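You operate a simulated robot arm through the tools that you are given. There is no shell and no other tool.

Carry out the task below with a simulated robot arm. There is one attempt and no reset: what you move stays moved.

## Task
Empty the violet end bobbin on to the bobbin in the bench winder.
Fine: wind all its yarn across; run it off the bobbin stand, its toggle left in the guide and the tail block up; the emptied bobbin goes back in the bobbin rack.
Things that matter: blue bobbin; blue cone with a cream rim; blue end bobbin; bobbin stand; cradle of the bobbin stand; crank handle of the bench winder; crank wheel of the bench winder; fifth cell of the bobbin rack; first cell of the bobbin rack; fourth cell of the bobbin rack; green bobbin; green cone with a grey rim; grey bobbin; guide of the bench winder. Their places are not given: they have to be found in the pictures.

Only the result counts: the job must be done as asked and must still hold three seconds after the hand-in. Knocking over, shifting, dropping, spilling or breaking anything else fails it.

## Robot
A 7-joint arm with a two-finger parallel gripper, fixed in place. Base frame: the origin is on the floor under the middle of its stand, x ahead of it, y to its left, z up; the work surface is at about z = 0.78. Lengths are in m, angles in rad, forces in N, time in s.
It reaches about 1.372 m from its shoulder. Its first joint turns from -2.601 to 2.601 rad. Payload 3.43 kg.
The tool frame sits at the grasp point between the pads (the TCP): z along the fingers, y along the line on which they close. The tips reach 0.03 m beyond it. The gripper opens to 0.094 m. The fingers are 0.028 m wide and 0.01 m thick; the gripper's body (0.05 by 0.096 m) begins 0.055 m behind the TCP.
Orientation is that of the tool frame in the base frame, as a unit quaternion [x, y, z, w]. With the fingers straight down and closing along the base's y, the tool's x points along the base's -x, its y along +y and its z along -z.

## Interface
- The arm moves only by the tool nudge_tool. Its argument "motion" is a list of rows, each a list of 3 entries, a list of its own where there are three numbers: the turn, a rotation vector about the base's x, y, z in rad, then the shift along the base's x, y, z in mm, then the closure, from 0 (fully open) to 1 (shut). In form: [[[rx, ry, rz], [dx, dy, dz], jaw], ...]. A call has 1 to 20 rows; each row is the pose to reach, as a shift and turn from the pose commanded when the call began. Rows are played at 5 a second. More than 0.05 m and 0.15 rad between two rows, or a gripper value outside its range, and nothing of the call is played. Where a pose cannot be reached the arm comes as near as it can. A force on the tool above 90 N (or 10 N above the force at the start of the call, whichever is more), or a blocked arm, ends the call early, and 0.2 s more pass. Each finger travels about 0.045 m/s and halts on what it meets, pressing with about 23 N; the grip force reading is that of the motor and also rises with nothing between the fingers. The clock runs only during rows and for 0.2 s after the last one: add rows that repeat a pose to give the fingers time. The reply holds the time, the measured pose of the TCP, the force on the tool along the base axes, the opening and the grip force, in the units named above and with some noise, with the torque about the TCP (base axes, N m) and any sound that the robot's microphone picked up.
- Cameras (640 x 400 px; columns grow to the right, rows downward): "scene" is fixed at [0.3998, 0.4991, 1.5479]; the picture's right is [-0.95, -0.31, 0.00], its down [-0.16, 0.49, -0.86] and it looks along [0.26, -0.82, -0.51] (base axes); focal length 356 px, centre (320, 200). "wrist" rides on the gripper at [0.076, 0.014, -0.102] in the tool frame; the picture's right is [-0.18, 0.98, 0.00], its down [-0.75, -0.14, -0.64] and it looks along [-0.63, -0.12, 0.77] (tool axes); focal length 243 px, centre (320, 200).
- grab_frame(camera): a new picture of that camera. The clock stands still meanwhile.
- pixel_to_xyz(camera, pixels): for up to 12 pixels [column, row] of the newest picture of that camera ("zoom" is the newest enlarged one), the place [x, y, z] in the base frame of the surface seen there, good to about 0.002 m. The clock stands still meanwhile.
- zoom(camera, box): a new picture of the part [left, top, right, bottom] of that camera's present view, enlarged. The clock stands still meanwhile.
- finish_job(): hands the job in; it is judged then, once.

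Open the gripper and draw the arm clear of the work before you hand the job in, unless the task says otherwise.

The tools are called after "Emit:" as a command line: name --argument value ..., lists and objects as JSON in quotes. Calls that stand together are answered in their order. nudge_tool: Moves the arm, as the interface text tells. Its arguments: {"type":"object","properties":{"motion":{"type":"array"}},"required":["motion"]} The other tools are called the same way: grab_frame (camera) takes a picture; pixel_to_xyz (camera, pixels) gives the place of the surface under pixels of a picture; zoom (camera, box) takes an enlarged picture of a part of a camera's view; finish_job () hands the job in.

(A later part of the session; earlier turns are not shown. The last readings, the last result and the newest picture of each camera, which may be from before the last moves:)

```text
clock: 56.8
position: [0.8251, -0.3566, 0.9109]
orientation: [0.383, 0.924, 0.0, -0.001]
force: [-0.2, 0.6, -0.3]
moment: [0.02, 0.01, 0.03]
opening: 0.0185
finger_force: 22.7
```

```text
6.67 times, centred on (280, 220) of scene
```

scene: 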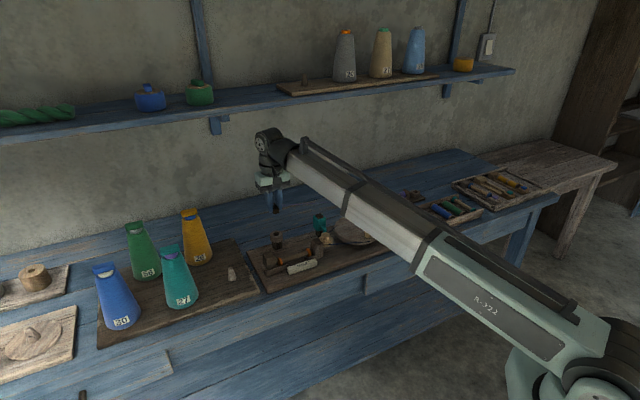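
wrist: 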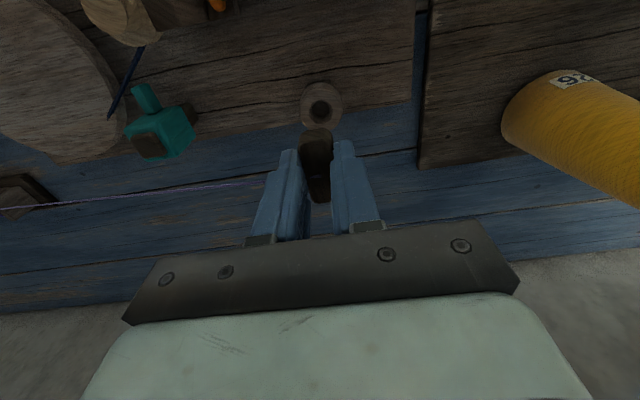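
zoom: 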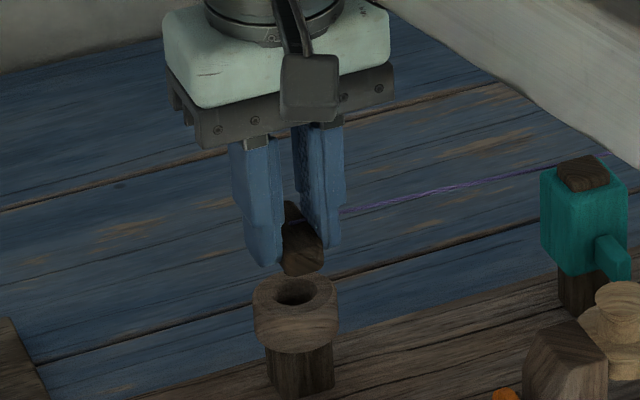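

The toggle is just above the guide tube. I descend in small steps and watch the force.

Emit:
nudge_tool --motion '[[[0, 0, 0], [0, 0, -4], 1], [[0, 0, 0], [0, 0, -8], 1], [[0, 0, 0], [0, 0, -12], 1], [[0, 0, 0], [0, 0, -12], 1]]'

Emit:
nudge_tool --motion '[[[0, 0, 0], [0, 0, -1.5], 1], [[0, 0, 0], [0, 0, -3], 1], [[0, 0, 0], [0, 0, -4], 1], [[0, 0, 0], [0, 0, -4], 1]]'

Emit:
zoom --camera "scene" --box '[250, 190, 310, 250]'

```text
clock: 57.8
position: [0.8248, -0.357, 0.8998]
orientation: [0.382, 0.924, 0.0, -0.001]
force: [-0.5, 0.2, -0.4]
moment: [0.02, -0.01, -0.03]
opening: 0.0187
finger_force: 23.3
```

```text
clock: 58.8
position: [0.8246, -0.3566, 0.8969]
orientation: [0.382, 0.924, 0.001, 0.0]
force: [0.5, 0.3, -0.1]
moment: [-0.02, 0.0, -0.01]
opening: 0.0184
finger_force: 22.7
```

```text
6.67 times, centred on (280, 220) of scene
```

zoom: 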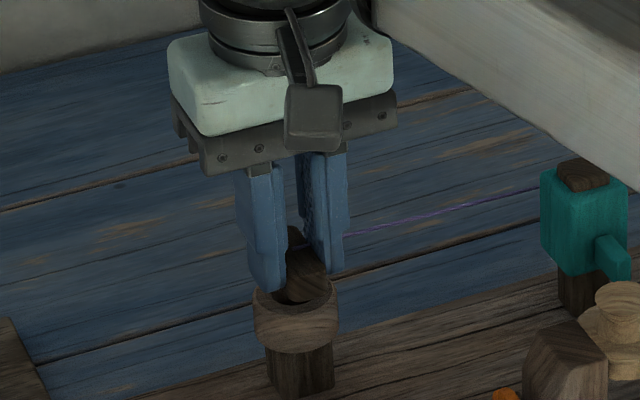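

No contact force yet at TCP z 0.897. I continue down in 1.5 mm steps.

Emit:
nudge_tool --motion '[[[0, 0, 0], [0, 0, -1.5], 1], [[0, 0, 0], [0, 0, -3], 1], [[0, 0, 0], [0, 0, -4.5], 1], [[0, 0, 0], [0, 0, -4.5], 1]]'

Emit:
nudge_tool --motion '[[[0, 0, 0], [0, 0, -1.5], 1], [[0, 0, 0], [0, 0, -3], 1], [[0, 0, 0], [0, 0, -4], 1], [[0, 0, 0], [0, 0, -4], 1]]'

Emit:
zoom --camera "scene" --box '[250, 190, 310, 250]'

Emit:
zoom --camera "wrist" --box '[260, 75, 380, 210]'

```text
clock: 59.8
position: [0.8234, -0.3556, 0.8918]
orientation: [0.382, 0.924, 0.001, -0.001]
force: [1.2, -0.4, -1.2]
moment: [0.0, 0.01, 0.02]
opening: 0.0183
finger_force: 23.1
```

```text
clock: 60.8
position: [0.8233, -0.3558, 0.8879]
orientation: [0.382, 0.924, 0.001, -0.001]
force: [0.0, 0.2, 0.4]
moment: [0.01, -0.02, 0.02]
opening: 0.0186
finger_force: 22.8
```

```text
6.67 times, centred on (280, 220) of scene
```

zoom: 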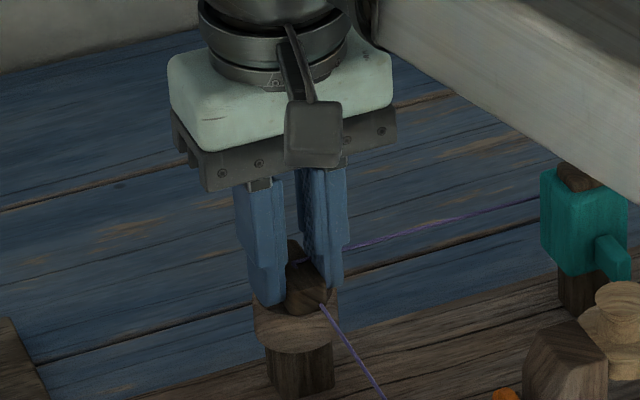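

```text
2.96 times, centred on (320, 142) of wrist
```

zoom: 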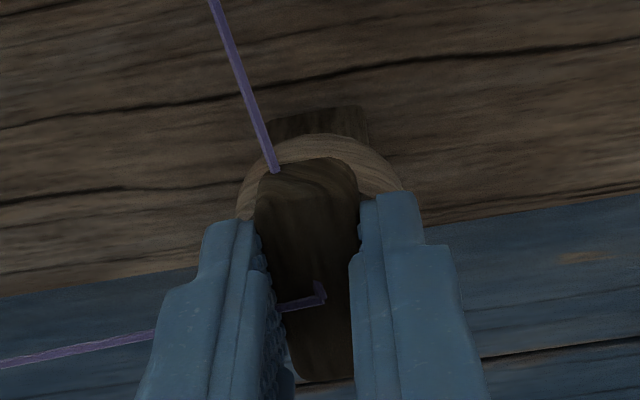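

A second yarn line now runs from the toggle to the winder, so the guide has taken it. I lower the last few millimetres until it rests on the rim.

Emit:
nudge_tool --motion '[[[0, 0, 0], [0, 0, -1.5], 1], [[0, 0, 0], [0, 0, -3], 1], [[0, 0, 0], [0, 0, -4], 1], [[0, 0, 0], [0, 0, -4], 1]]'

```text
clock: 61.8
position: [0.8256, -0.3555, 0.8855]
orientation: [0.382, 0.924, 0.001, -0.001]
force: [-0.4, 0.6, 0.6]
moment: [-0.02, -0.01, 0.0]
opening: 0.0185
finger_force: 23.1
```

No contact yet (0.6 N). I go down 1 mm at a time.

Emit:
nudge_tool --motion '[[[0, 0, 0], [0, 0, -1], 1], [[0, 0, 0], [0, 0, -2], 1], [[0, 0, 0], [0, 0, -2], 1]]'

Emit:
zoom --camera "scene" --box '[250, 200, 310, 250]'

```text
clock: 62.6
position: [0.8243, -0.3552, 0.8836]
orientation: [0.382, 0.924, 0.001, 0.0]
force: [-0.1, -0.1, 17.0]
moment: [-0.01, -0.05, 0.03]
opening: 0.0184
finger_force: 22.8
```

```text
8.00 times, centred on (280, 225) of scene
```

zoom: 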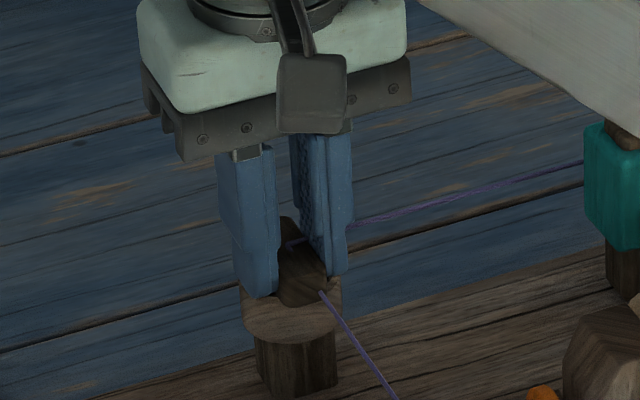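

Seated: 17 N up at TCP z 0.8836. I ease off slightly and open.

Emit:
nudge_tool --motion '[[[0, 0, 0], [0, 0, 1], 1], [[0, 0, 0], [0, 0, 1], 0.78], [[0, 0, 0], [0, 0, 1], 0.72], [[0, 0, 0], [0, 0, 1], 0.66], [[0, 0, 0], [0, 0, 1], 0.6], [[0, 0, 0], [0, 0, 1], 0.55], [[0, 0, 0], [0, 0, 1], 0.55], [[0, 0, 0], [0, 0, 1], 0.55]]'

Emit:
nudge_tool --motion '[[[0, 0, 0], [0, 0, 8], 0.55], [[0, 0, 0], [0, 0, 20], 0.55], [[0, 0, 0], [0, 0, 45], 0.55], [[0, 0, 0], [0, 0, 80], 0.55], [[0, 0, 0], [0, 0, 100], 0.55], [[0, 0, 0], [0, 0, 100], 0.55]]'

Emit:
zoom --camera "scene" --box '[240, 195, 340, 275]'

Emit:
grab_frame --camera "wrist"

```text
clock: 64.4
position: [0.8247, -0.3563, 0.8828]
orientation: [0.382, 0.924, 0.0, -0.001]
force: [-0.6, 0.1, 0.3]
moment: [-0.02, 0.0, 0.01]
opening: 0.0422
finger_force: 0.1
```

```text
clock: 65.8
position: [0.8236, -0.3573, 0.987]
orientation: [0.383, 0.924, 0.001, -0.001]
force: [-0.2, -0.3, 0.2]
moment: [-0.01, 0.03, 0.03]
opening: 0.0421
finger_force: 0.1
```

```text
5.00 times, centred on (290, 235) of scene
```

zoom: 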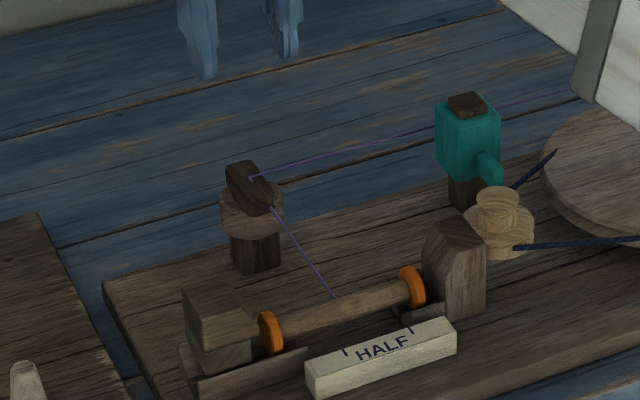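

```text
taken
```

wrist: 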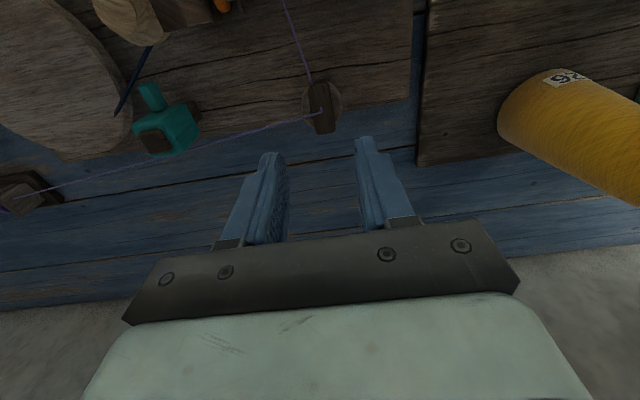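

The toggle sits in the guide and the yarn runs on to the winder's bobbin. Before moving to the tail block I check the cones' places to keep clear of them.

Emit:
grab_frame --camera "scene"

Emit:
pixel_to_xyz --camera "scene" --pixels '[[189, 212], [205, 240], [210, 262], [170, 250], [185, 285], [195, 300], [137, 228], [150, 260], [231, 272], [268, 262], [262, 256], [284, 266]]'

```text
taken
```

scene: 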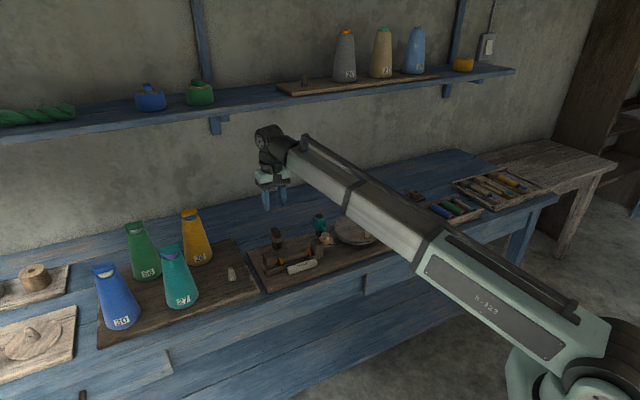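

```text
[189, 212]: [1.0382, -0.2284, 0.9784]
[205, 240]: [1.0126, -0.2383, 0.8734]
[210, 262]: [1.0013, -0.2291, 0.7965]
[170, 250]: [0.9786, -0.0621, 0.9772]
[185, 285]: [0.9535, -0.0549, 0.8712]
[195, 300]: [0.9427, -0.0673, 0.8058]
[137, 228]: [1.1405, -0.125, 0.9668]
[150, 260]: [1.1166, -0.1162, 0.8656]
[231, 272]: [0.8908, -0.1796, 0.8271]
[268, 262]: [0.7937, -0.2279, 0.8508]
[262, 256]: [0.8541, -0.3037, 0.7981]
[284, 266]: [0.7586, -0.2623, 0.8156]
```

The cones stay well away (nearest peg at (0.891,-0.180)). I move above the tail block at about (0.795,-0.244) and look.

Emit:
nudge_tool --motion '[[[0, 0, 0], [-8, 30, 0], 0.55], [[0, 0, 0], [-15, 60, 0], 0.55], [[0, 0, 0], [-22, 90, 0], 0.55], [[0, 0, 0], [-28.6, 112, -10], 0.55], [[0, 0, 0], [-28.6, 112, -20], 0.55], [[0, 0, 0], [-28.6, 112, -20], 0.55]]'

Emit:
grab_frame --camera "wrist"

Emit:
zoom --camera "wrist" --box '[230, 40, 410, 170]'

```text
clock: 67.2
position: [0.7942, -0.2446, 0.9633]
orientation: [0.383, 0.924, 0.0, -0.001]
force: [0.6, 0.3, -0.2]
moment: [0.0, 0.01, -0.05]
opening: 0.0423
finger_force: 0.1
```

```text
taken
```

wrist: 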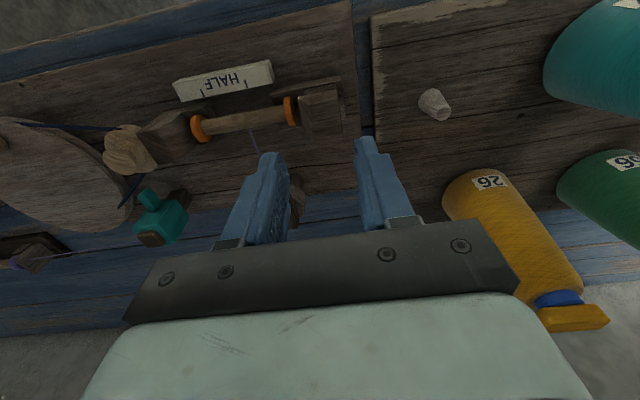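

```text
3.08 times, centred on (320, 105) of wrist
```

zoom: 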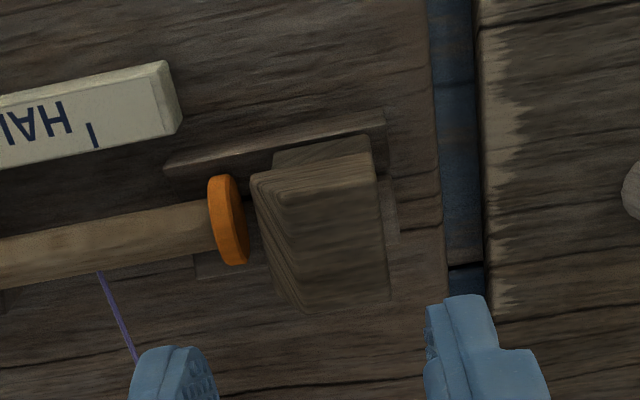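

The tail block lies between two rails; I measure its faces and the flange.

Emit:
pixel_to_xyz --camera "zoom" --pixels '[[255, 182], [300, 240], [290, 185], [365, 165], [370, 230], [378, 165], [388, 270], [230, 220], [243, 215], [225, 195], [300, 300], [275, 160]]'

Emit:
pixel_to_xyz --camera "zoom" --pixels '[[392, 230], [395, 190], [380, 125], [200, 160], [205, 268], [330, 210], [345, 260], [330, 280], [410, 200], [150, 230], [60, 250], [250, 250]]'

```text
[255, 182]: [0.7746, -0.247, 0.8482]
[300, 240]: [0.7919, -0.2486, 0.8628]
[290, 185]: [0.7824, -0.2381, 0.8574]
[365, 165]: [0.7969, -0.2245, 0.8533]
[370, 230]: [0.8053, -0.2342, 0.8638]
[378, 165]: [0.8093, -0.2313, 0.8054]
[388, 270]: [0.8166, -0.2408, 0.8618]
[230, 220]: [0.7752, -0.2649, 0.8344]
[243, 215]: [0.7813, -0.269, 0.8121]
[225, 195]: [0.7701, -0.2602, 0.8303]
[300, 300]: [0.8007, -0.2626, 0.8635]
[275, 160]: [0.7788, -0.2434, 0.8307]
```

```text
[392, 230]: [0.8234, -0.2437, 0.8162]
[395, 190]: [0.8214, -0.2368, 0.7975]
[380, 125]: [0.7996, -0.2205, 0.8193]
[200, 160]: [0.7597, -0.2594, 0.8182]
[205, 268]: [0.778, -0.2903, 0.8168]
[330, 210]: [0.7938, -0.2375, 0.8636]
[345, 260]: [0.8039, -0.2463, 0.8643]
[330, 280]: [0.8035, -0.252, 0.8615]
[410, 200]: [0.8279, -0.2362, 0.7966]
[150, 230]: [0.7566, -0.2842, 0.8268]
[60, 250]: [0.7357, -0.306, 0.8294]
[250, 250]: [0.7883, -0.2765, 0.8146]
```

The tail block spans u 0.373–0.406, v 0.721–0.753, top 0.864; the flange face is at u≈0.362. I close the fingers and bring them down behind the block (u≈0.425), tips above the rails (0.819).

Emit:
nudge_tool --motion '[[[0, 0, 0], [9, 8, 0], 1], [[0, 0, 0], [18, 16, 0], 1], [[0, 0, 0], [26.2, 23.5, 0], 1], [[0, 0, 0], [26.2, 23.5, 0], 1], [[0, 0, 0], [26.2, 23.5, -30], 1], [[0, 0, 0], [26.2, 23.5, -60], 1], [[0, 0, 0], [26.2, 23.5, -90], 1], [[0, 0, 0], [26.2, 23.5, -108], 1], [[0, 0, 0], [26.2, 23.5, -108], 1], [[0, 0, 0], [26.2, 23.5, -108], 1]]'

Emit:
grab_frame --camera "wrist"

Emit:
zoom --camera "scene" --box '[230, 215, 320, 285]'

```text
clock: 69.4
position: [0.8203, -0.2184, 0.8561]
orientation: [0.383, 0.924, 0.0, 0.0]
force: [-0.8, -0.7, 0.1]
moment: [0.0, 0.0, -0.04]
opening: 0.0
finger_force: 23.0
```

```text
taken
```

wrist: 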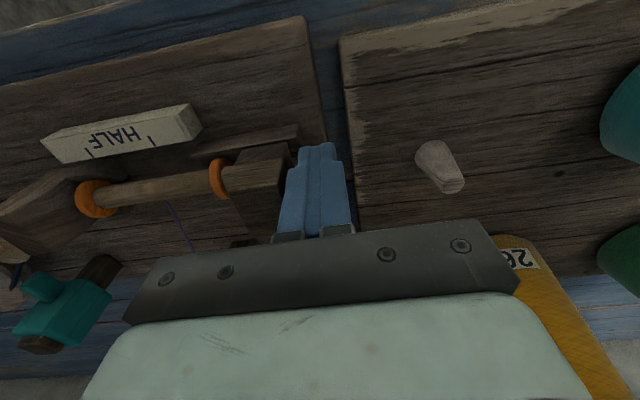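

```text
5.71 times, centred on (275, 250) of scene
```

zoom: 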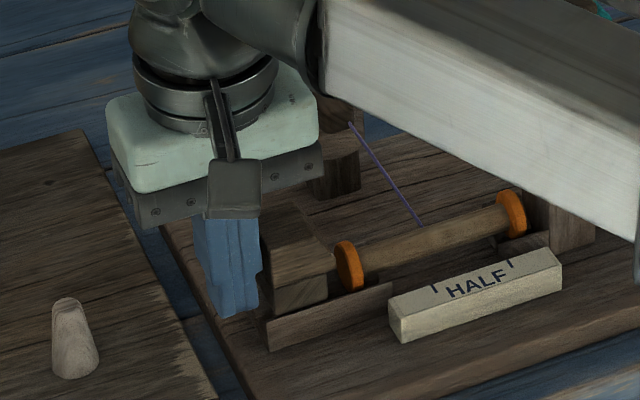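

The closed fingers stand right behind the block. I push in the -u direction: first up to the block, then in small steps watching the force.

Emit:
nudge_tool --motion '[[[0, 0, 0], [-2.8, -2.8, -2], 1], [[0, 0, 0], [-5.6, -5.6, -2], 1], [[0, 0, 0], [-7.1, -7.1, -2], 1], [[0, 0, 0], [-8.5, -8.5, -2], 1], [[0, 0, 0], [-9.9, -9.9, -2], 1], [[0, 0, 0], [-9.9, -9.9, -2], 1]]'

Emit:
zoom --camera "scene" --box '[230, 215, 320, 285]'

```text
clock: 70.8
position: [0.8129, -0.2292, 0.8534]
orientation: [0.383, 0.924, 0.0, 0.0]
force: [0.5, 0.7, 0.4]
moment: [-0.01, -0.03, -0.04]
opening: 0.0
finger_force: 22.8
```

```text
5.71 times, centred on (275, 250) of scene
```

zoom: 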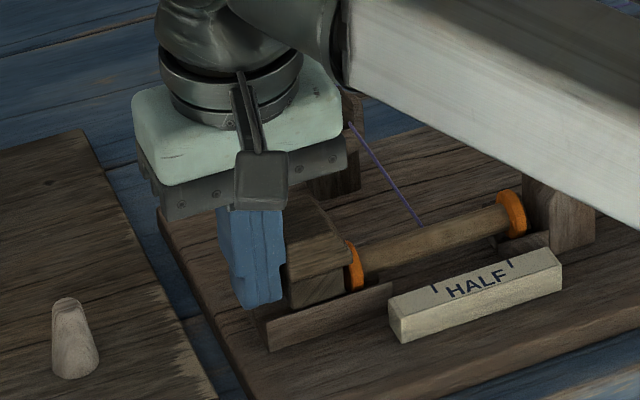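

The block is sliding (force about 1 N), now closer to the flange. I push on 5 mm, then in 1 mm steps.

Emit:
nudge_tool --motion '[[[0, 0, 0], [-1.4, -1.4, 0], 1], [[0, 0, 0], [-2.8, -2.8, 0], 1], [[0, 0, 0], [-3.9, -3.9, 0], 1], [[0, 0, 0], [-3.9, -3.9, 0], 1]]'

Emit:
zoom --camera "scene" --box '[230, 215, 320, 285]'

Emit:
grab_frame --camera "wrist"

```text
clock: 71.8
position: [0.8086, -0.2335, 0.8528]
orientation: [0.382, 0.924, -0.001, -0.001]
force: [0.3, 2.0, 0.5]
moment: [0.01, -0.02, -0.04]
opening: 0.0
finger_force: 22.8
```

```text
5.71 times, centred on (275, 250) of scene
```

zoom: 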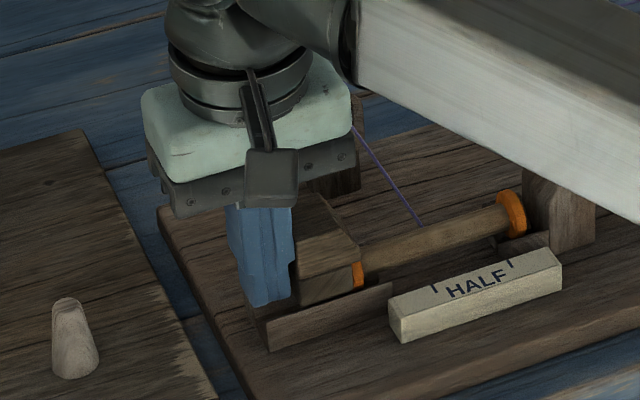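

```text
taken
```

wrist: 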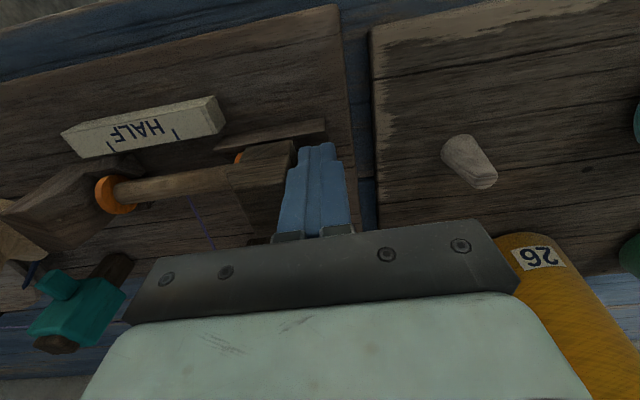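

The block is nearly touching the flange. I continue in 0.7 mm steps and stop when the force rises.

Emit:
nudge_tool --motion '[[[0, 0, 0], [-0.7, -0.7, 0], 1], [[0, 0, 0], [-1.4, -1.4, 0], 1], [[0, 0, 0], [-1.4, -1.4, 0], 1]]'

Emit:
nudge_tool --motion '[[[0, 0, 0], [-0.7, -0.7, 0], 1], [[0, 0, 0], [-1.0, -1.0, 0], 1], [[0, 0, 0], [-1.0, -1.0, 0], 1]]'

Emit:
zoom --camera "scene" --box '[240, 220, 310, 275]'

```text
clock: 72.6
position: [0.8075, -0.2357, 0.8545]
orientation: [0.383, 0.924, 0.0, -0.002]
force: [1.0, 2.2, -0.7]
moment: [0.01, -0.02, 0.0]
opening: 0.0003
finger_force: 22.5
```

```text
clock: 73.4
position: [0.8086, -0.236, 0.8523]
orientation: [0.383, 0.924, 0.001, -0.001]
force: [-0.1, 0.5, 0.0]
moment: [-0.01, 0.01, 0.03]
opening: 0.0002
finger_force: 23.2
```

```text
7.27 times, centred on (275, 248) of scene
```

zoom: 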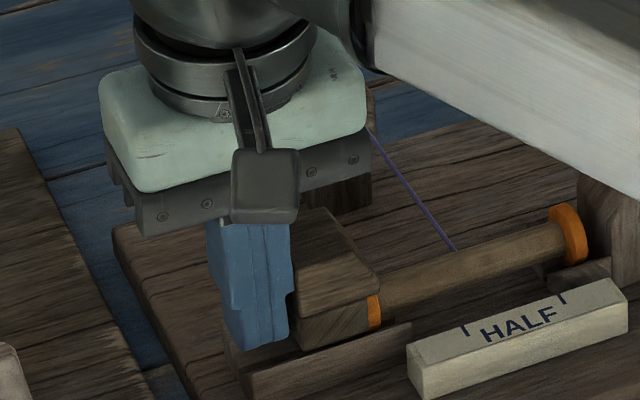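

The force dropped to about 0.5 N, so the block may be seated or still sliding. I push another 1.5 mm and read the force.

Emit:
nudge_tool --motion '[[[0, 0, 0], [-0.7, -0.7, 0], 1], [[0, 0, 0], [-1.0, -1.0, 0], 1], [[0, 0, 0], [-1.0, -1.0, 0], 1]]'

Emit:
nudge_tool --motion '[[[0, 0, 0], [-0.7, -0.7, 0], 1], [[0, 0, 0], [-1.0, -1.0, 0], 1], [[0, 0, 0], [-1.0, -1.0, 0], 1]]'

Emit:
zoom --camera "scene" --box '[240, 220, 310, 275]'

```text
clock: 74.2
position: [0.8062, -0.2375, 0.8548]
orientation: [0.382, 0.924, 0.001, 0.0]
force: [2.4, 0.9, 0.1]
moment: [0.01, -0.02, 0.01]
opening: 0.0
finger_force: 23.3
```

```text
clock: 75.0
position: [0.805, -0.238, 0.8533]
orientation: [0.383, 0.924, 0.001, -0.001]
force: [-0.4, 1.6, -0.6]
moment: [0.0, 0.01, -0.06]
opening: 0.0
finger_force: 22.7
```

```text
7.27 times, centred on (275, 248) of scene
```

zoom: 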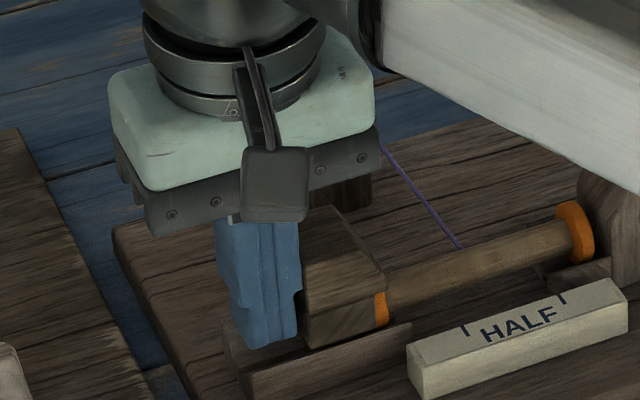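

The bobbin now moves along with the block toward the head (right flange shifted slightly). I continue in 1 mm steps until resistance.

Emit:
nudge_tool --motion '[[[0, 0, 0], [-0.7, -0.7, 0], 1], [[0, 0, 0], [-1.0, -1.0, 0], 1], [[0, 0, 0], [-1.0, -1.0, 0], 1]]'

Emit:
nudge_tool --motion '[[[0, 0, 0], [-0.7, -0.7, 0], 1], [[0, 0, 0], [-1.0, -1.0, 0], 1], [[0, 0, 0], [-1.0, -1.0, 0], 1]]'

Emit:
zoom --camera "scene" --box '[240, 220, 340, 290]'

```text
clock: 75.8
position: [0.8034, -0.2385, 0.8541]
orientation: [0.383, 0.924, 0.001, -0.001]
force: [1.7, 0.9, -0.4]
moment: [0.01, 0.02, 0.03]
opening: 0.0
finger_force: 22.9
```

```text
clock: 76.6
position: [0.8015, -0.2409, 0.8541]
orientation: [0.383, 0.924, 0.0, -0.001]
force: [0.9, 1.3, 0.9]
moment: [-0.03, -0.01, -0.01]
opening: 0.0
finger_force: 22.8
```

```text
5.71 times, centred on (290, 255) of scene
```

zoom: 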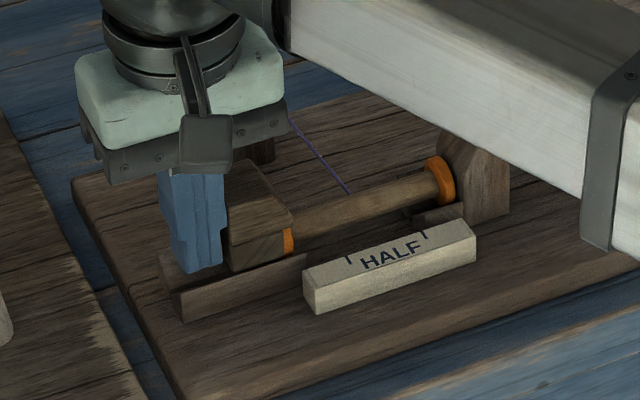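

The bobbin's right flange is close to the head block. I go on in 1 mm steps until the force rises.

Emit:
nudge_tool --motion '[[[0, 0, 0], [-0.7, -0.7, 0], 1], [[0, 0, 0], [-1.0, -1.0, 0], 1], [[0, 0, 0], [-1.0, -1.0, 0], 1]]'

Emit:
nudge_tool --motion '[[[0, 0, 0], [-0.7, -0.7, 0], 1], [[0, 0, 0], [-1.0, -1.0, 0], 1], [[0, 0, 0], [-1.0, -1.0, 0], 1]]'

Emit:
zoom --camera "scene" --box '[270, 215, 340, 275]'

```text
clock: 77.4
position: [0.8021, -0.2406, 0.8534]
orientation: [0.383, 0.924, 0.001, 0.0]
force: [11.4, 3.3, 4.0]
moment: [-0.05, 0.1, 0.05]
opening: 0.0
finger_force: 23.1
```

```text
clock: 78.2
position: [0.8008, -0.2404, 0.8524]
orientation: [0.381, 0.925, 0.002, 0.0]
force: [21.4, 18.4, 7.2]
moment: [-0.17, 0.24, -0.02]
opening: 0.0001
finger_force: 23.2
```

```text
6.67 times, centred on (305, 245) of scene
```

zoom: 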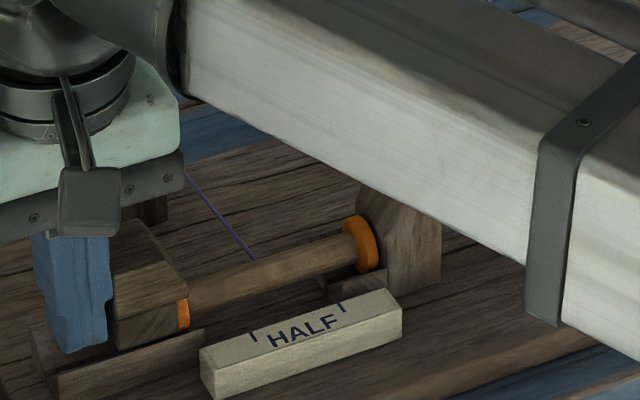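

Firm resistance now (28 N along u): the block is up against the bobbin and the bobbin against the head. I back off 10 mm and rise.

Emit:
nudge_tool --motion '[[[0, 0, 0], [2, 2, 0], 1], [[0, 0, 0], [5, 5, 0], 1], [[0, 0, 0], [8, 8, 0], 1], [[0, 0, 0], [9, 9, 20], 1], [[0, 0, 0], [9, 9, 50], 1], [[0, 0, 0], [9, 9, 90], 1], [[0, 0, 0], [9, 9, 120], 1], [[0, 0, 0], [9, 9, 120], 1]]'

Emit:
grab_frame --camera "wrist"

Emit:
zoom --camera "scene" --box '[240, 215, 340, 285]'

```text
clock: 80.0
position: [0.806, -0.2316, 0.9746]
orientation: [0.383, 0.924, 0.001, -0.001]
force: [0.0, -0.1, -0.4]
moment: [0.01, -0.04, -0.03]
opening: 0.0
finger_force: 22.6
```

```text
taken
```

wrist: 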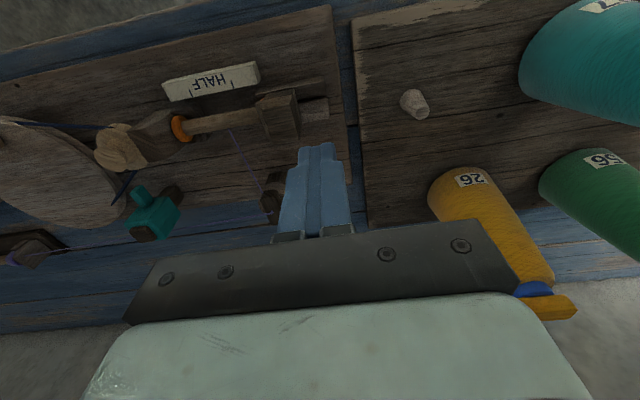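

```text
5.71 times, centred on (290, 250) of scene
```

zoom: 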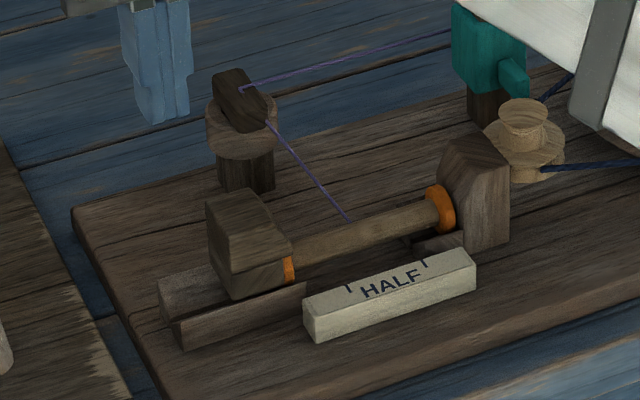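

The tail block is now up and the bobbin clamped. Next I go above the crank wheel (near (0.583,-0.4985)) at z≈1.0, opening the fingers on the way, to measure its centre and the handle.

Emit:
nudge_tool --motion '[[[0, 0, 0], [0, 0, 26], 0.8], [[0, 0, 0], [-28, -33, 26], 0.6], [[0, 0, 0], [-56, -66, 26], 0.5], [[0, 0, 0], [-84, -99, 26], 0.5], [[0, 0, 0], [-112, -132, 26], 0.5], [[0, 0, 0], [-141, -165, 26], 0.5], [[0, 0, 0], [-169, -198, 26], 0.5], [[0, 0, 0], [-197, -231, 26], 0.5], [[0, 0, 0], [-225.5, -264.7, 26], 0.5], [[0, 0, 0], [-225.5, -264.7, 26], 0.5], [[0, 0, 0], [-225.5, -264.7, 26], 0.5]]'

Emit:
grab_frame --camera "wrist"

Emit:
grab_frame --camera "scene"

```text
clock: 82.4
position: [0.5815, -0.501, 1.0002]
orientation: [0.383, 0.924, 0.001, -0.001]
force: [-0.2, 0.6, 0.1]
moment: [-0.04, 0.0, 0.04]
opening: 0.0468
finger_force: 0.1
```

```text
taken
```

wrist: 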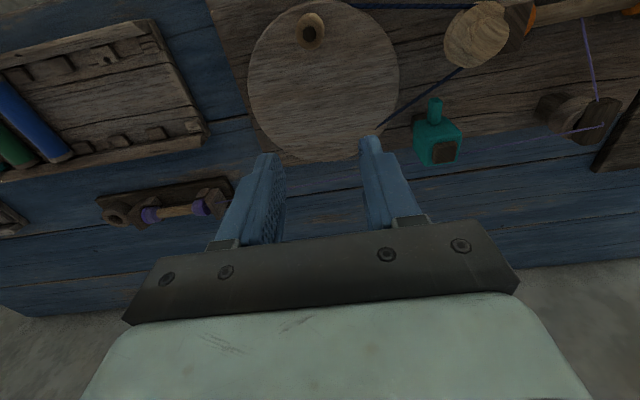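

```text
taken
```

scene: 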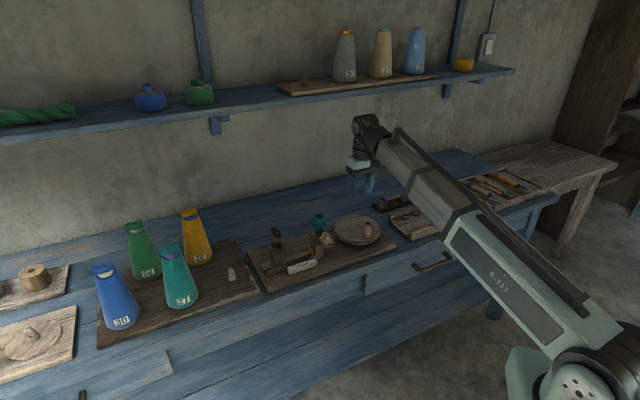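

The whole wheel is visible, rim from (248,80) to (400,85), handle at (311,30). I read rim and handle points.

Emit:
pixel_to_xyz --camera "wrist" --pixels '[[251, 80], [396, 82], [325, 3], [325, 160], [272, 28], [372, 25], [272, 135], [376, 132], [252, 100], [397, 95], [300, 152], [350, 155]]'

Emit:
pixel_to_xyz --camera "wrist" --pixels '[[309, 33], [302, 33], [317, 32], [309, 40], [312, 20], [305, 20], [318, 20], [311, 26], [300, 20], [324, 20], [325, 80], [450, 100]]'

Emit:
zoom --camera "wrist" --box '[270, 0, 360, 60]'

```text
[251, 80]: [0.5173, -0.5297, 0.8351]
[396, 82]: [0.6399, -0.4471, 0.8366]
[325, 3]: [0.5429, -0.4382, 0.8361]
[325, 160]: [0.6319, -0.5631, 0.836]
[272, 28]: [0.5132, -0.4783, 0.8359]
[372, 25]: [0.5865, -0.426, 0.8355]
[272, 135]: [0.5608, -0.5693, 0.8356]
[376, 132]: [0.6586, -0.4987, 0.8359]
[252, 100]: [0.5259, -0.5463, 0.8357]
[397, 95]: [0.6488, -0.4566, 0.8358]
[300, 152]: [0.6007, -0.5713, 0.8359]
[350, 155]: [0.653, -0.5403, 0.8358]
```

```text
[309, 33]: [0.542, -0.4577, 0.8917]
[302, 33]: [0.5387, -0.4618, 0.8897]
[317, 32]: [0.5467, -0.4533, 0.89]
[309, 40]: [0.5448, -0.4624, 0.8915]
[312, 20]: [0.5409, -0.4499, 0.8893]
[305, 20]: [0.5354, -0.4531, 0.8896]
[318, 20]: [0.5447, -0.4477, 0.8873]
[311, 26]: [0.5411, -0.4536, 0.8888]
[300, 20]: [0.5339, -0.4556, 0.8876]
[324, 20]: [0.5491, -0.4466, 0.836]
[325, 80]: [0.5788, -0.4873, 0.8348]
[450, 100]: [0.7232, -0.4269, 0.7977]
```

```text
6.67 times, centred on (315, 30) of wrist
```

zoom: 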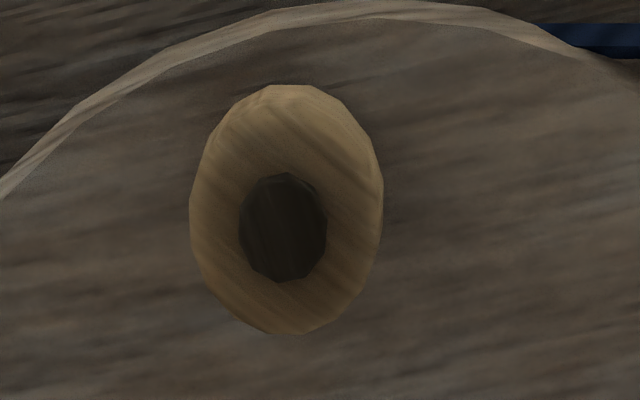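

The wheel centre fits to u≈0.061, v≈0.769 (about (0.587,-0.5006)), and the handle's axis is at u≈0.0597, v≈0.7078 (about (0.5427,-0.4583)), radius ≈0.061 m, handle top 0.8905. I move over the handle and descend around it.

Emit:
nudge_tool --motion '[[[0, 0, 0], [-20, 20, -20], 0.5], [[0, 0, 0], [-40.3, 40.2, -50], 0.5], [[0, 0, 0], [-40.3, 40.2, -75], 0.5], [[0, 0, 0], [-40.3, 40.2, -75], 0.5], [[0, 0, 0], [-40.3, 40.2, -75], 0.5]]'

Emit:
grab_frame --camera "wrist"

Emit:
zoom --camera "scene" --box '[320, 180, 410, 245]'

```text
clock: 83.6
position: [0.5416, -0.4591, 0.9241]
orientation: [0.383, 0.924, 0.0, -0.001]
force: [-0.5, 0.2, 0.5]
moment: [0.01, 0.02, -0.01]
opening: 0.0471
finger_force: 0.0
```

```text
taken
```

wrist: 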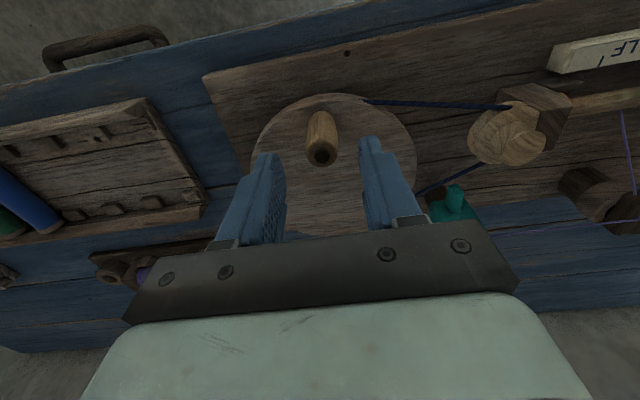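

```text
6.15 times, centred on (365, 212) of scene
```

zoom: 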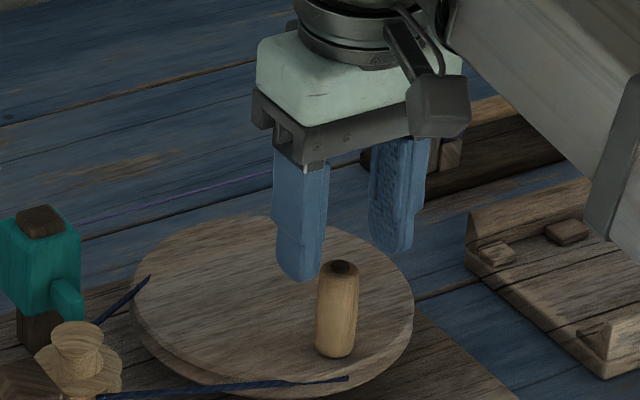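

I verify the handle's top from this closer view at (322,152) before descending.

Emit:
pixel_to_xyz --camera "wrist" --pixels '[[322, 153], [310, 152], [334, 151], [322, 162], [321, 142], [322, 158], [253, 145], [414, 150], [335, 95], [340, 233]]'

```text
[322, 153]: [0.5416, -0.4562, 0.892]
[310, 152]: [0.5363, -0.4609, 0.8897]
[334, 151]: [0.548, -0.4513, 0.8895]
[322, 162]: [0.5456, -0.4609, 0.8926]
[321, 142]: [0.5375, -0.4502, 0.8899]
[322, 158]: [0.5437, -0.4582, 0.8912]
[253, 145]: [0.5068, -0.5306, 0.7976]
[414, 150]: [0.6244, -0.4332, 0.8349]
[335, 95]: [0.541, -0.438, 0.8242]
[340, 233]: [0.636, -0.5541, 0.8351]
```

Handle axis reads u≈0.060, v≈0.7065, in agreement. I descend to TCP z≈0.873 and close on it.

Emit:
nudge_tool --motion '[[[0, 0, 0], [0, 0, -20], 0.5], [[0, 0, 0], [0, 0, -40], 0.5], [[0, 0, 0], [0, 0, -51.5], 0.5], [[0, 0, 0], [0, 0, -51.5], 0.6], [[0, 0, 0], [0, 0, -51.5], 0.7], [[0, 0, 0], [0, 0, -51.5], 0.8], [[0, 0, 0], [0, 0, -51.5], 0.9], [[0, 0, 0], [0, 0, -51.5], 1], [[0, 0, 0], [0, 0, -51.5], 1], [[0, 0, 0], [0, 0, -51.5], 1]]'

Emit:
grab_frame --camera "wrist"

Emit:
zoom --camera "scene" --box '[320, 190, 410, 250]'

```text
clock: 85.8
position: [0.5428, -0.4594, 0.8731]
orientation: [0.383, 0.924, 0.001, -0.001]
force: [-1.6, -0.8, -4.6]
moment: [0.29, -0.58, -0.01]
opening: 0.0216
finger_force: 45.4
```

```text
taken
```

wrist: 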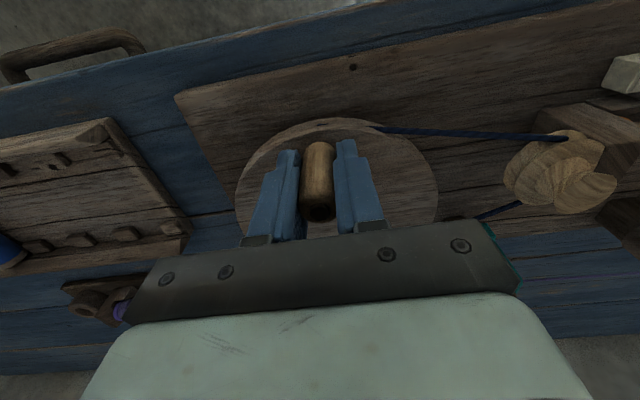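

```text
6.67 times, centred on (365, 220) of scene
```

zoom: 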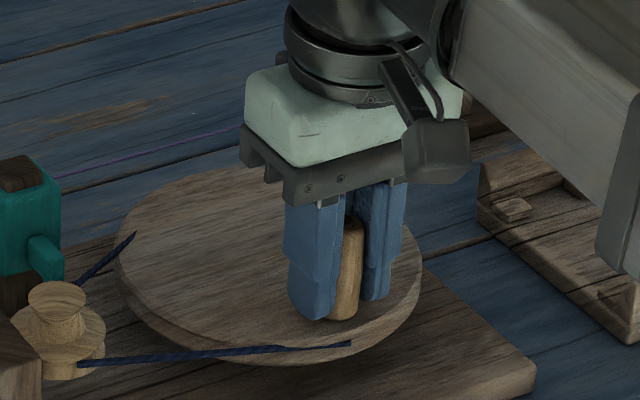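

The handle is gripped (opening 0.0216). I try a first quarter turn clockwise along a 61.5 mm circle and read the force.

Emit:
nudge_tool --motion '[[[0, 0, 0], [4, 3.6, 0], 1], [[0, 0, 0], [15.57, 11.31, 0], 1], [[0, 0, 0], [33.87, 17.26, 0], 1], [[0, 0, 0], [53.11, 17.26, 0], 1], [[0, 0, 0], [71.41, 11.31, 0], 1], [[0, 0, 0], [86.97, 0, 0], 1], [[0, 0, 0], [86.97, 0, 0], 1]]'

Emit:
grab_frame --camera "wrist"

Emit:
zoom --camera "scene" --box '[240, 190, 420, 290]'

```text
clock: 87.4
position: [0.631, -0.4581, 0.8735]
orientation: [0.383, 0.924, -0.001, 0.002]
force: [13.4, 11.5, 34.5]
moment: [-0.67, 0.34, 0.01]
opening: 0.0215
finger_force: 44.4
```

```text
taken
```

wrist: 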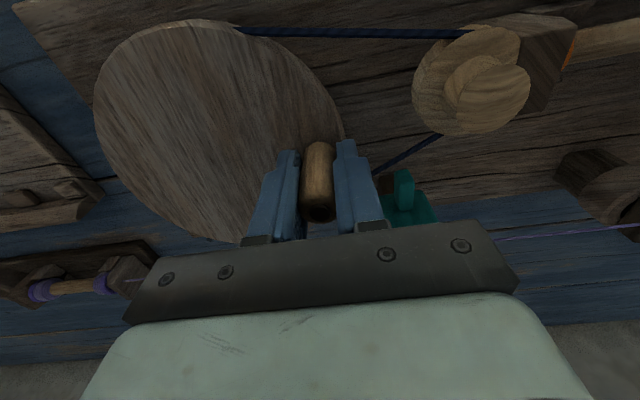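

```text
3.56 times, centred on (330, 240) of scene
```

zoom: 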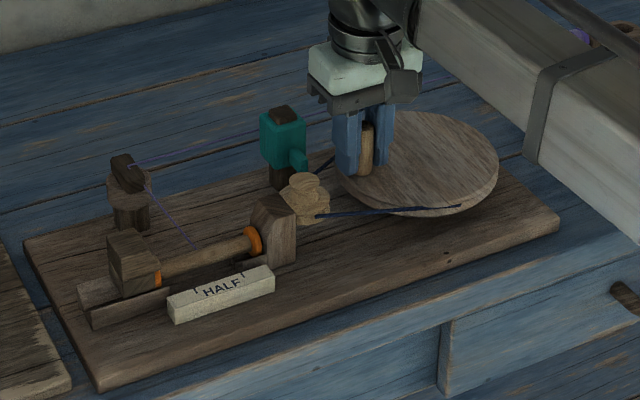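

The wheel turned with the handle; the side force (+u 17.6 N) suggests the circle centre is about 1.3 mm further in u, and there is 34 N upward. I correct the circle, raise 1.5 mm, and do the next quarter.

Emit:
nudge_tool --motion '[[[0, 0, 0], [1.36, 0.93, 1.5], 1], [[0, 0, 0], [12.72, -14.72, 1.5], 1], [[0, 0, 0], [18.7, -33.11, 1.5], 1], [[0, 0, 0], [18.7, -52.45, 1.5], 1], [[0, 0, 0], [12.72, -70.84, 1.5], 1], [[0, 0, 0], [1.36, -86.49, 1.5], 1], [[0, 0, 0], [1.36, -86.49, 1.5], 1]]'

Emit:
zoom --camera "scene" --box '[240, 190, 420, 290]'

Emit:
grab_frame --camera "wrist"

```text
clock: 89.0
position: [0.6314, -0.5451, 0.8722]
orientation: [0.383, 0.924, 0.002, -0.003]
force: [-9.5, 7.6, -17.3]
moment: [0.21, -1.18, -0.02]
opening: 0.0217
finger_force: 45.4
```

```text
3.56 times, centred on (330, 240) of scene
```

zoom: 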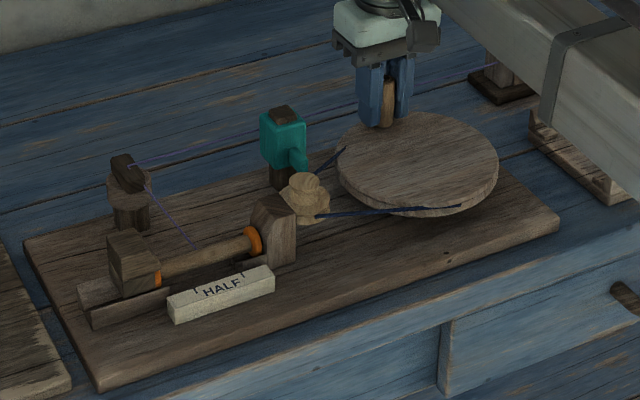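

```text
taken
```

wrist: 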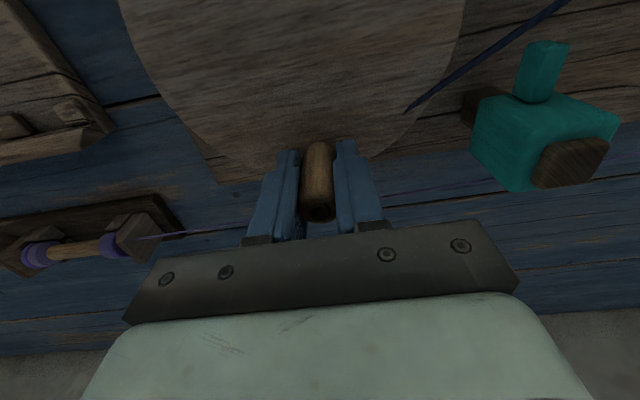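

At the back the radial force is -12 N (radius slightly too large) and z is -17 N. I correct to radius 61.3 mm, lower 0.5 mm, and do the third quarter.

Emit:
nudge_tool --motion '[[[0, 0, 0], [-0.72, 0.71, -0.5], 1], [[0, 0, 0], [-16.24, -10.56, -0.5], 1], [[0, 0, 0], [-34.48, -16.49, -0.5], 1], [[0, 0, 0], [-53.66, -16.49, -0.5], 1], [[0, 0, 0], [-71.9, -10.56, -0.5], 1], [[0, 0, 0], [-87.42, 0.71, -0.5], 1], [[0, 0, 0], [-87.42, 0.71, -0.5], 1]]'

Emit:
zoom --camera "scene" --box '[240, 190, 420, 290]'

```text
clock: 90.6
position: [0.543, -0.5462, 0.8737]
orientation: [0.383, 0.924, 0.0, -0.002]
force: [-18.2, -18.2, -31.9]
moment: [0.78, -0.57, -0.02]
opening: 0.0214
finger_force: 45.2
```

```text
3.56 times, centred on (330, 240) of scene
```

zoom: 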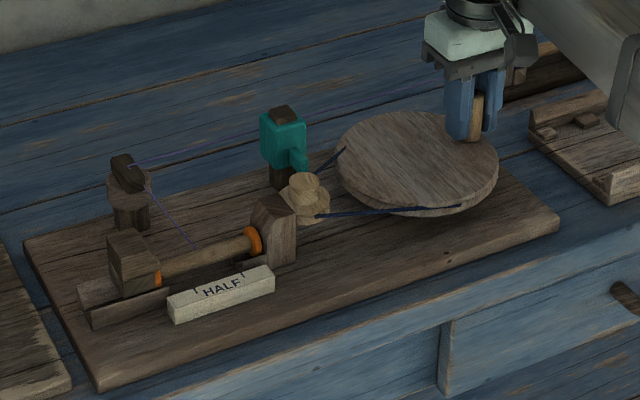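

The forces fit a circle of about 62 mm with centre 0.4 mm (u) and 61.6 mm (v) from the start point, and a slight height change around it. I finish the turn with these corrections.

Emit:
nudge_tool --motion '[[[0, 0, 0], [-0.91, -1.33, -1.54], 1], [[0, 0, 0], [-12.31, 14.36, -1.64], 1], [[0, 0, 0], [-18.31, 32.81, -1.64], 1], [[0, 0, 0], [-18.31, 52.21, -1.54], 1], [[0, 0, 0], [-12.31, 70.66, -1.34], 1], [[0, 0, 0], [-0.91, 86.35, -1.07], 1], [[0, 0, 0], [-0.91, 86.35, -1.07], 1]]'

Emit:
zoom --camera "scene" --box '[240, 190, 420, 290]'

Emit:
zoom --camera "scene" --box '[260, 235, 320, 275]'

Emit:
zoom --camera "scene" --box '[370, 180, 430, 220]'

```text
clock: 92.2
position: [0.5429, -0.457, 0.8742]
orientation: [0.383, 0.924, 0.002, 0.0]
force: [-8.4, 9.2, 32.9]
moment: [-0.37, 0.95, -0.03]
opening: 0.0214
finger_force: 45.1
```

```text
3.56 times, centred on (330, 240) of scene
```

zoom: 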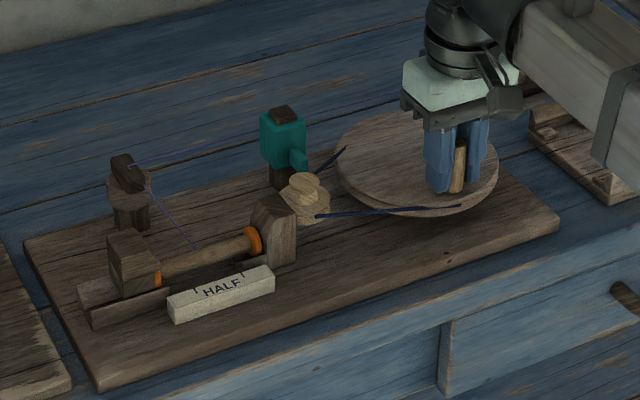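

```text
10.00 times, centred on (290, 255) of scene
```

zoom: 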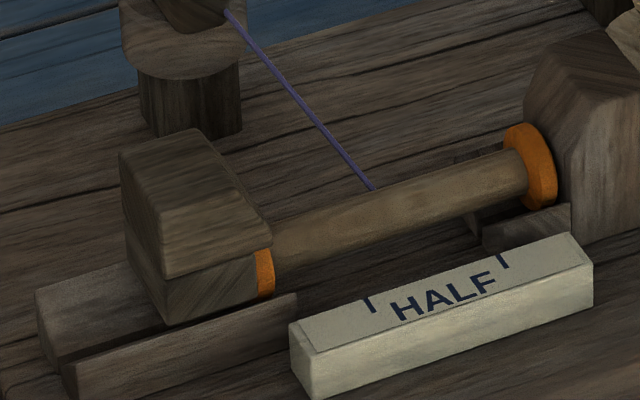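

```text
10.00 times, centred on (400, 200) of scene
```

zoom: 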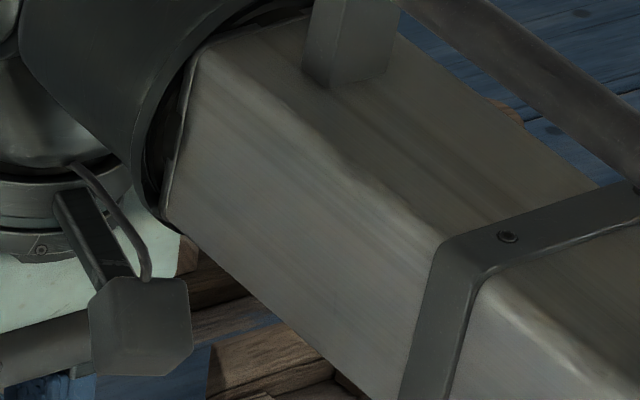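

One full turn is done without visible yarn on the winder's bobbin yet. I make another full clockwise turn on the refined circle and then compare the bobbins.

Emit:
nudge_tool --motion '[[[0, 0, 0], [15.41, 11.68, 0.5], 1], [[0, 0, 0], [33.86, 17.68, 0.5], 1], [[0, 0, 0], [53.26, 17.68, 0.5], 1], [[0, 0, 0], [71.71, 11.68, 0.5], 1], [[0, 0, 0], [87.4, 0.28, 0.5], 1], [[0, 0, 0], [98.8, -15.41, 0.5], 1], [[0, 0, 0], [104.8, -33.86, 0.5], 1], [[0, 0, 0], [104.8, -53.26, 0.5], 1], [[0, 0, 0], [98.8, -71.71, 0.5], 1], [[0, 0, 0], [87.4, -87.4, 0.5], 1], [[0, 0, 0], [71.71, -98.8, 0.5], 1], [[0, 0, 0], [53.26, -104.8, 0.5], 1], [[0, 0, 0], [33.86, -104.8, 0.5], 1], [[0, 0, 0], [15.41, -98.8, 0.5], 1], [[0, 0, 0], [-0.28, -87.4, 0.5], 1], [[0, 0, 0], [-11.68, -71.71, 0.5], 1], [[0, 0, 0], [-17.68, -53.26, 0.5], 1], [[0, 0, 0], [-17.68, -33.86, 0.5], 1], [[0, 0, 0], [-11.68, -15.41, 0.5], 1], [[0, 0, 0], [-0.28, 0.28, 0.5], 1]]'

Emit:
zoom --camera "scene" --box '[260, 235, 320, 275]'

Emit:
grab_frame --camera "wrist"

```text
clock: 96.4
position: [0.5446, -0.4572, 0.872]
orientation: [0.383, 0.924, -0.001, 0.001]
force: [8.7, -10.3, -4.0]
moment: [0.11, 1.06, 0.01]
opening: 0.0217
finger_force: 44.9
```

```text
10.00 times, centred on (290, 255) of scene
```

zoom: 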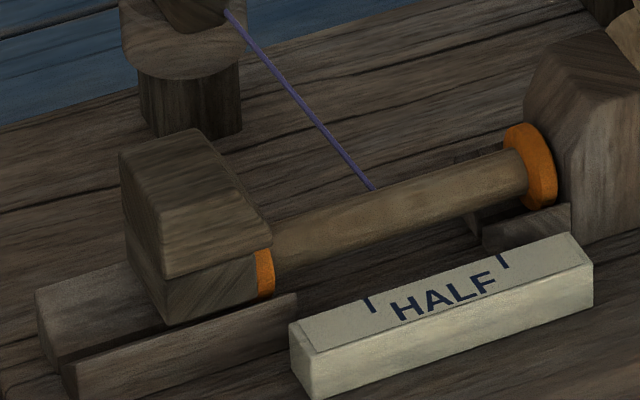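

```text
taken
```

wrist: 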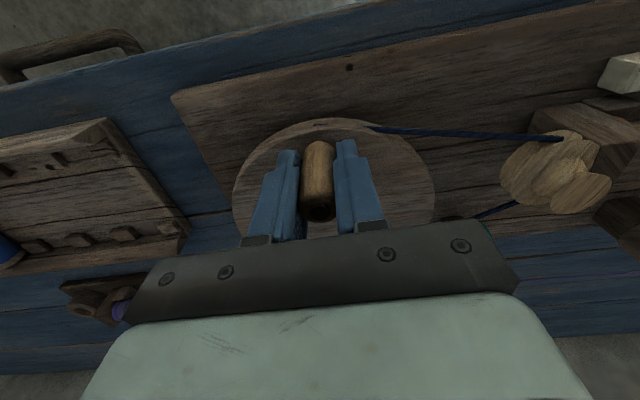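

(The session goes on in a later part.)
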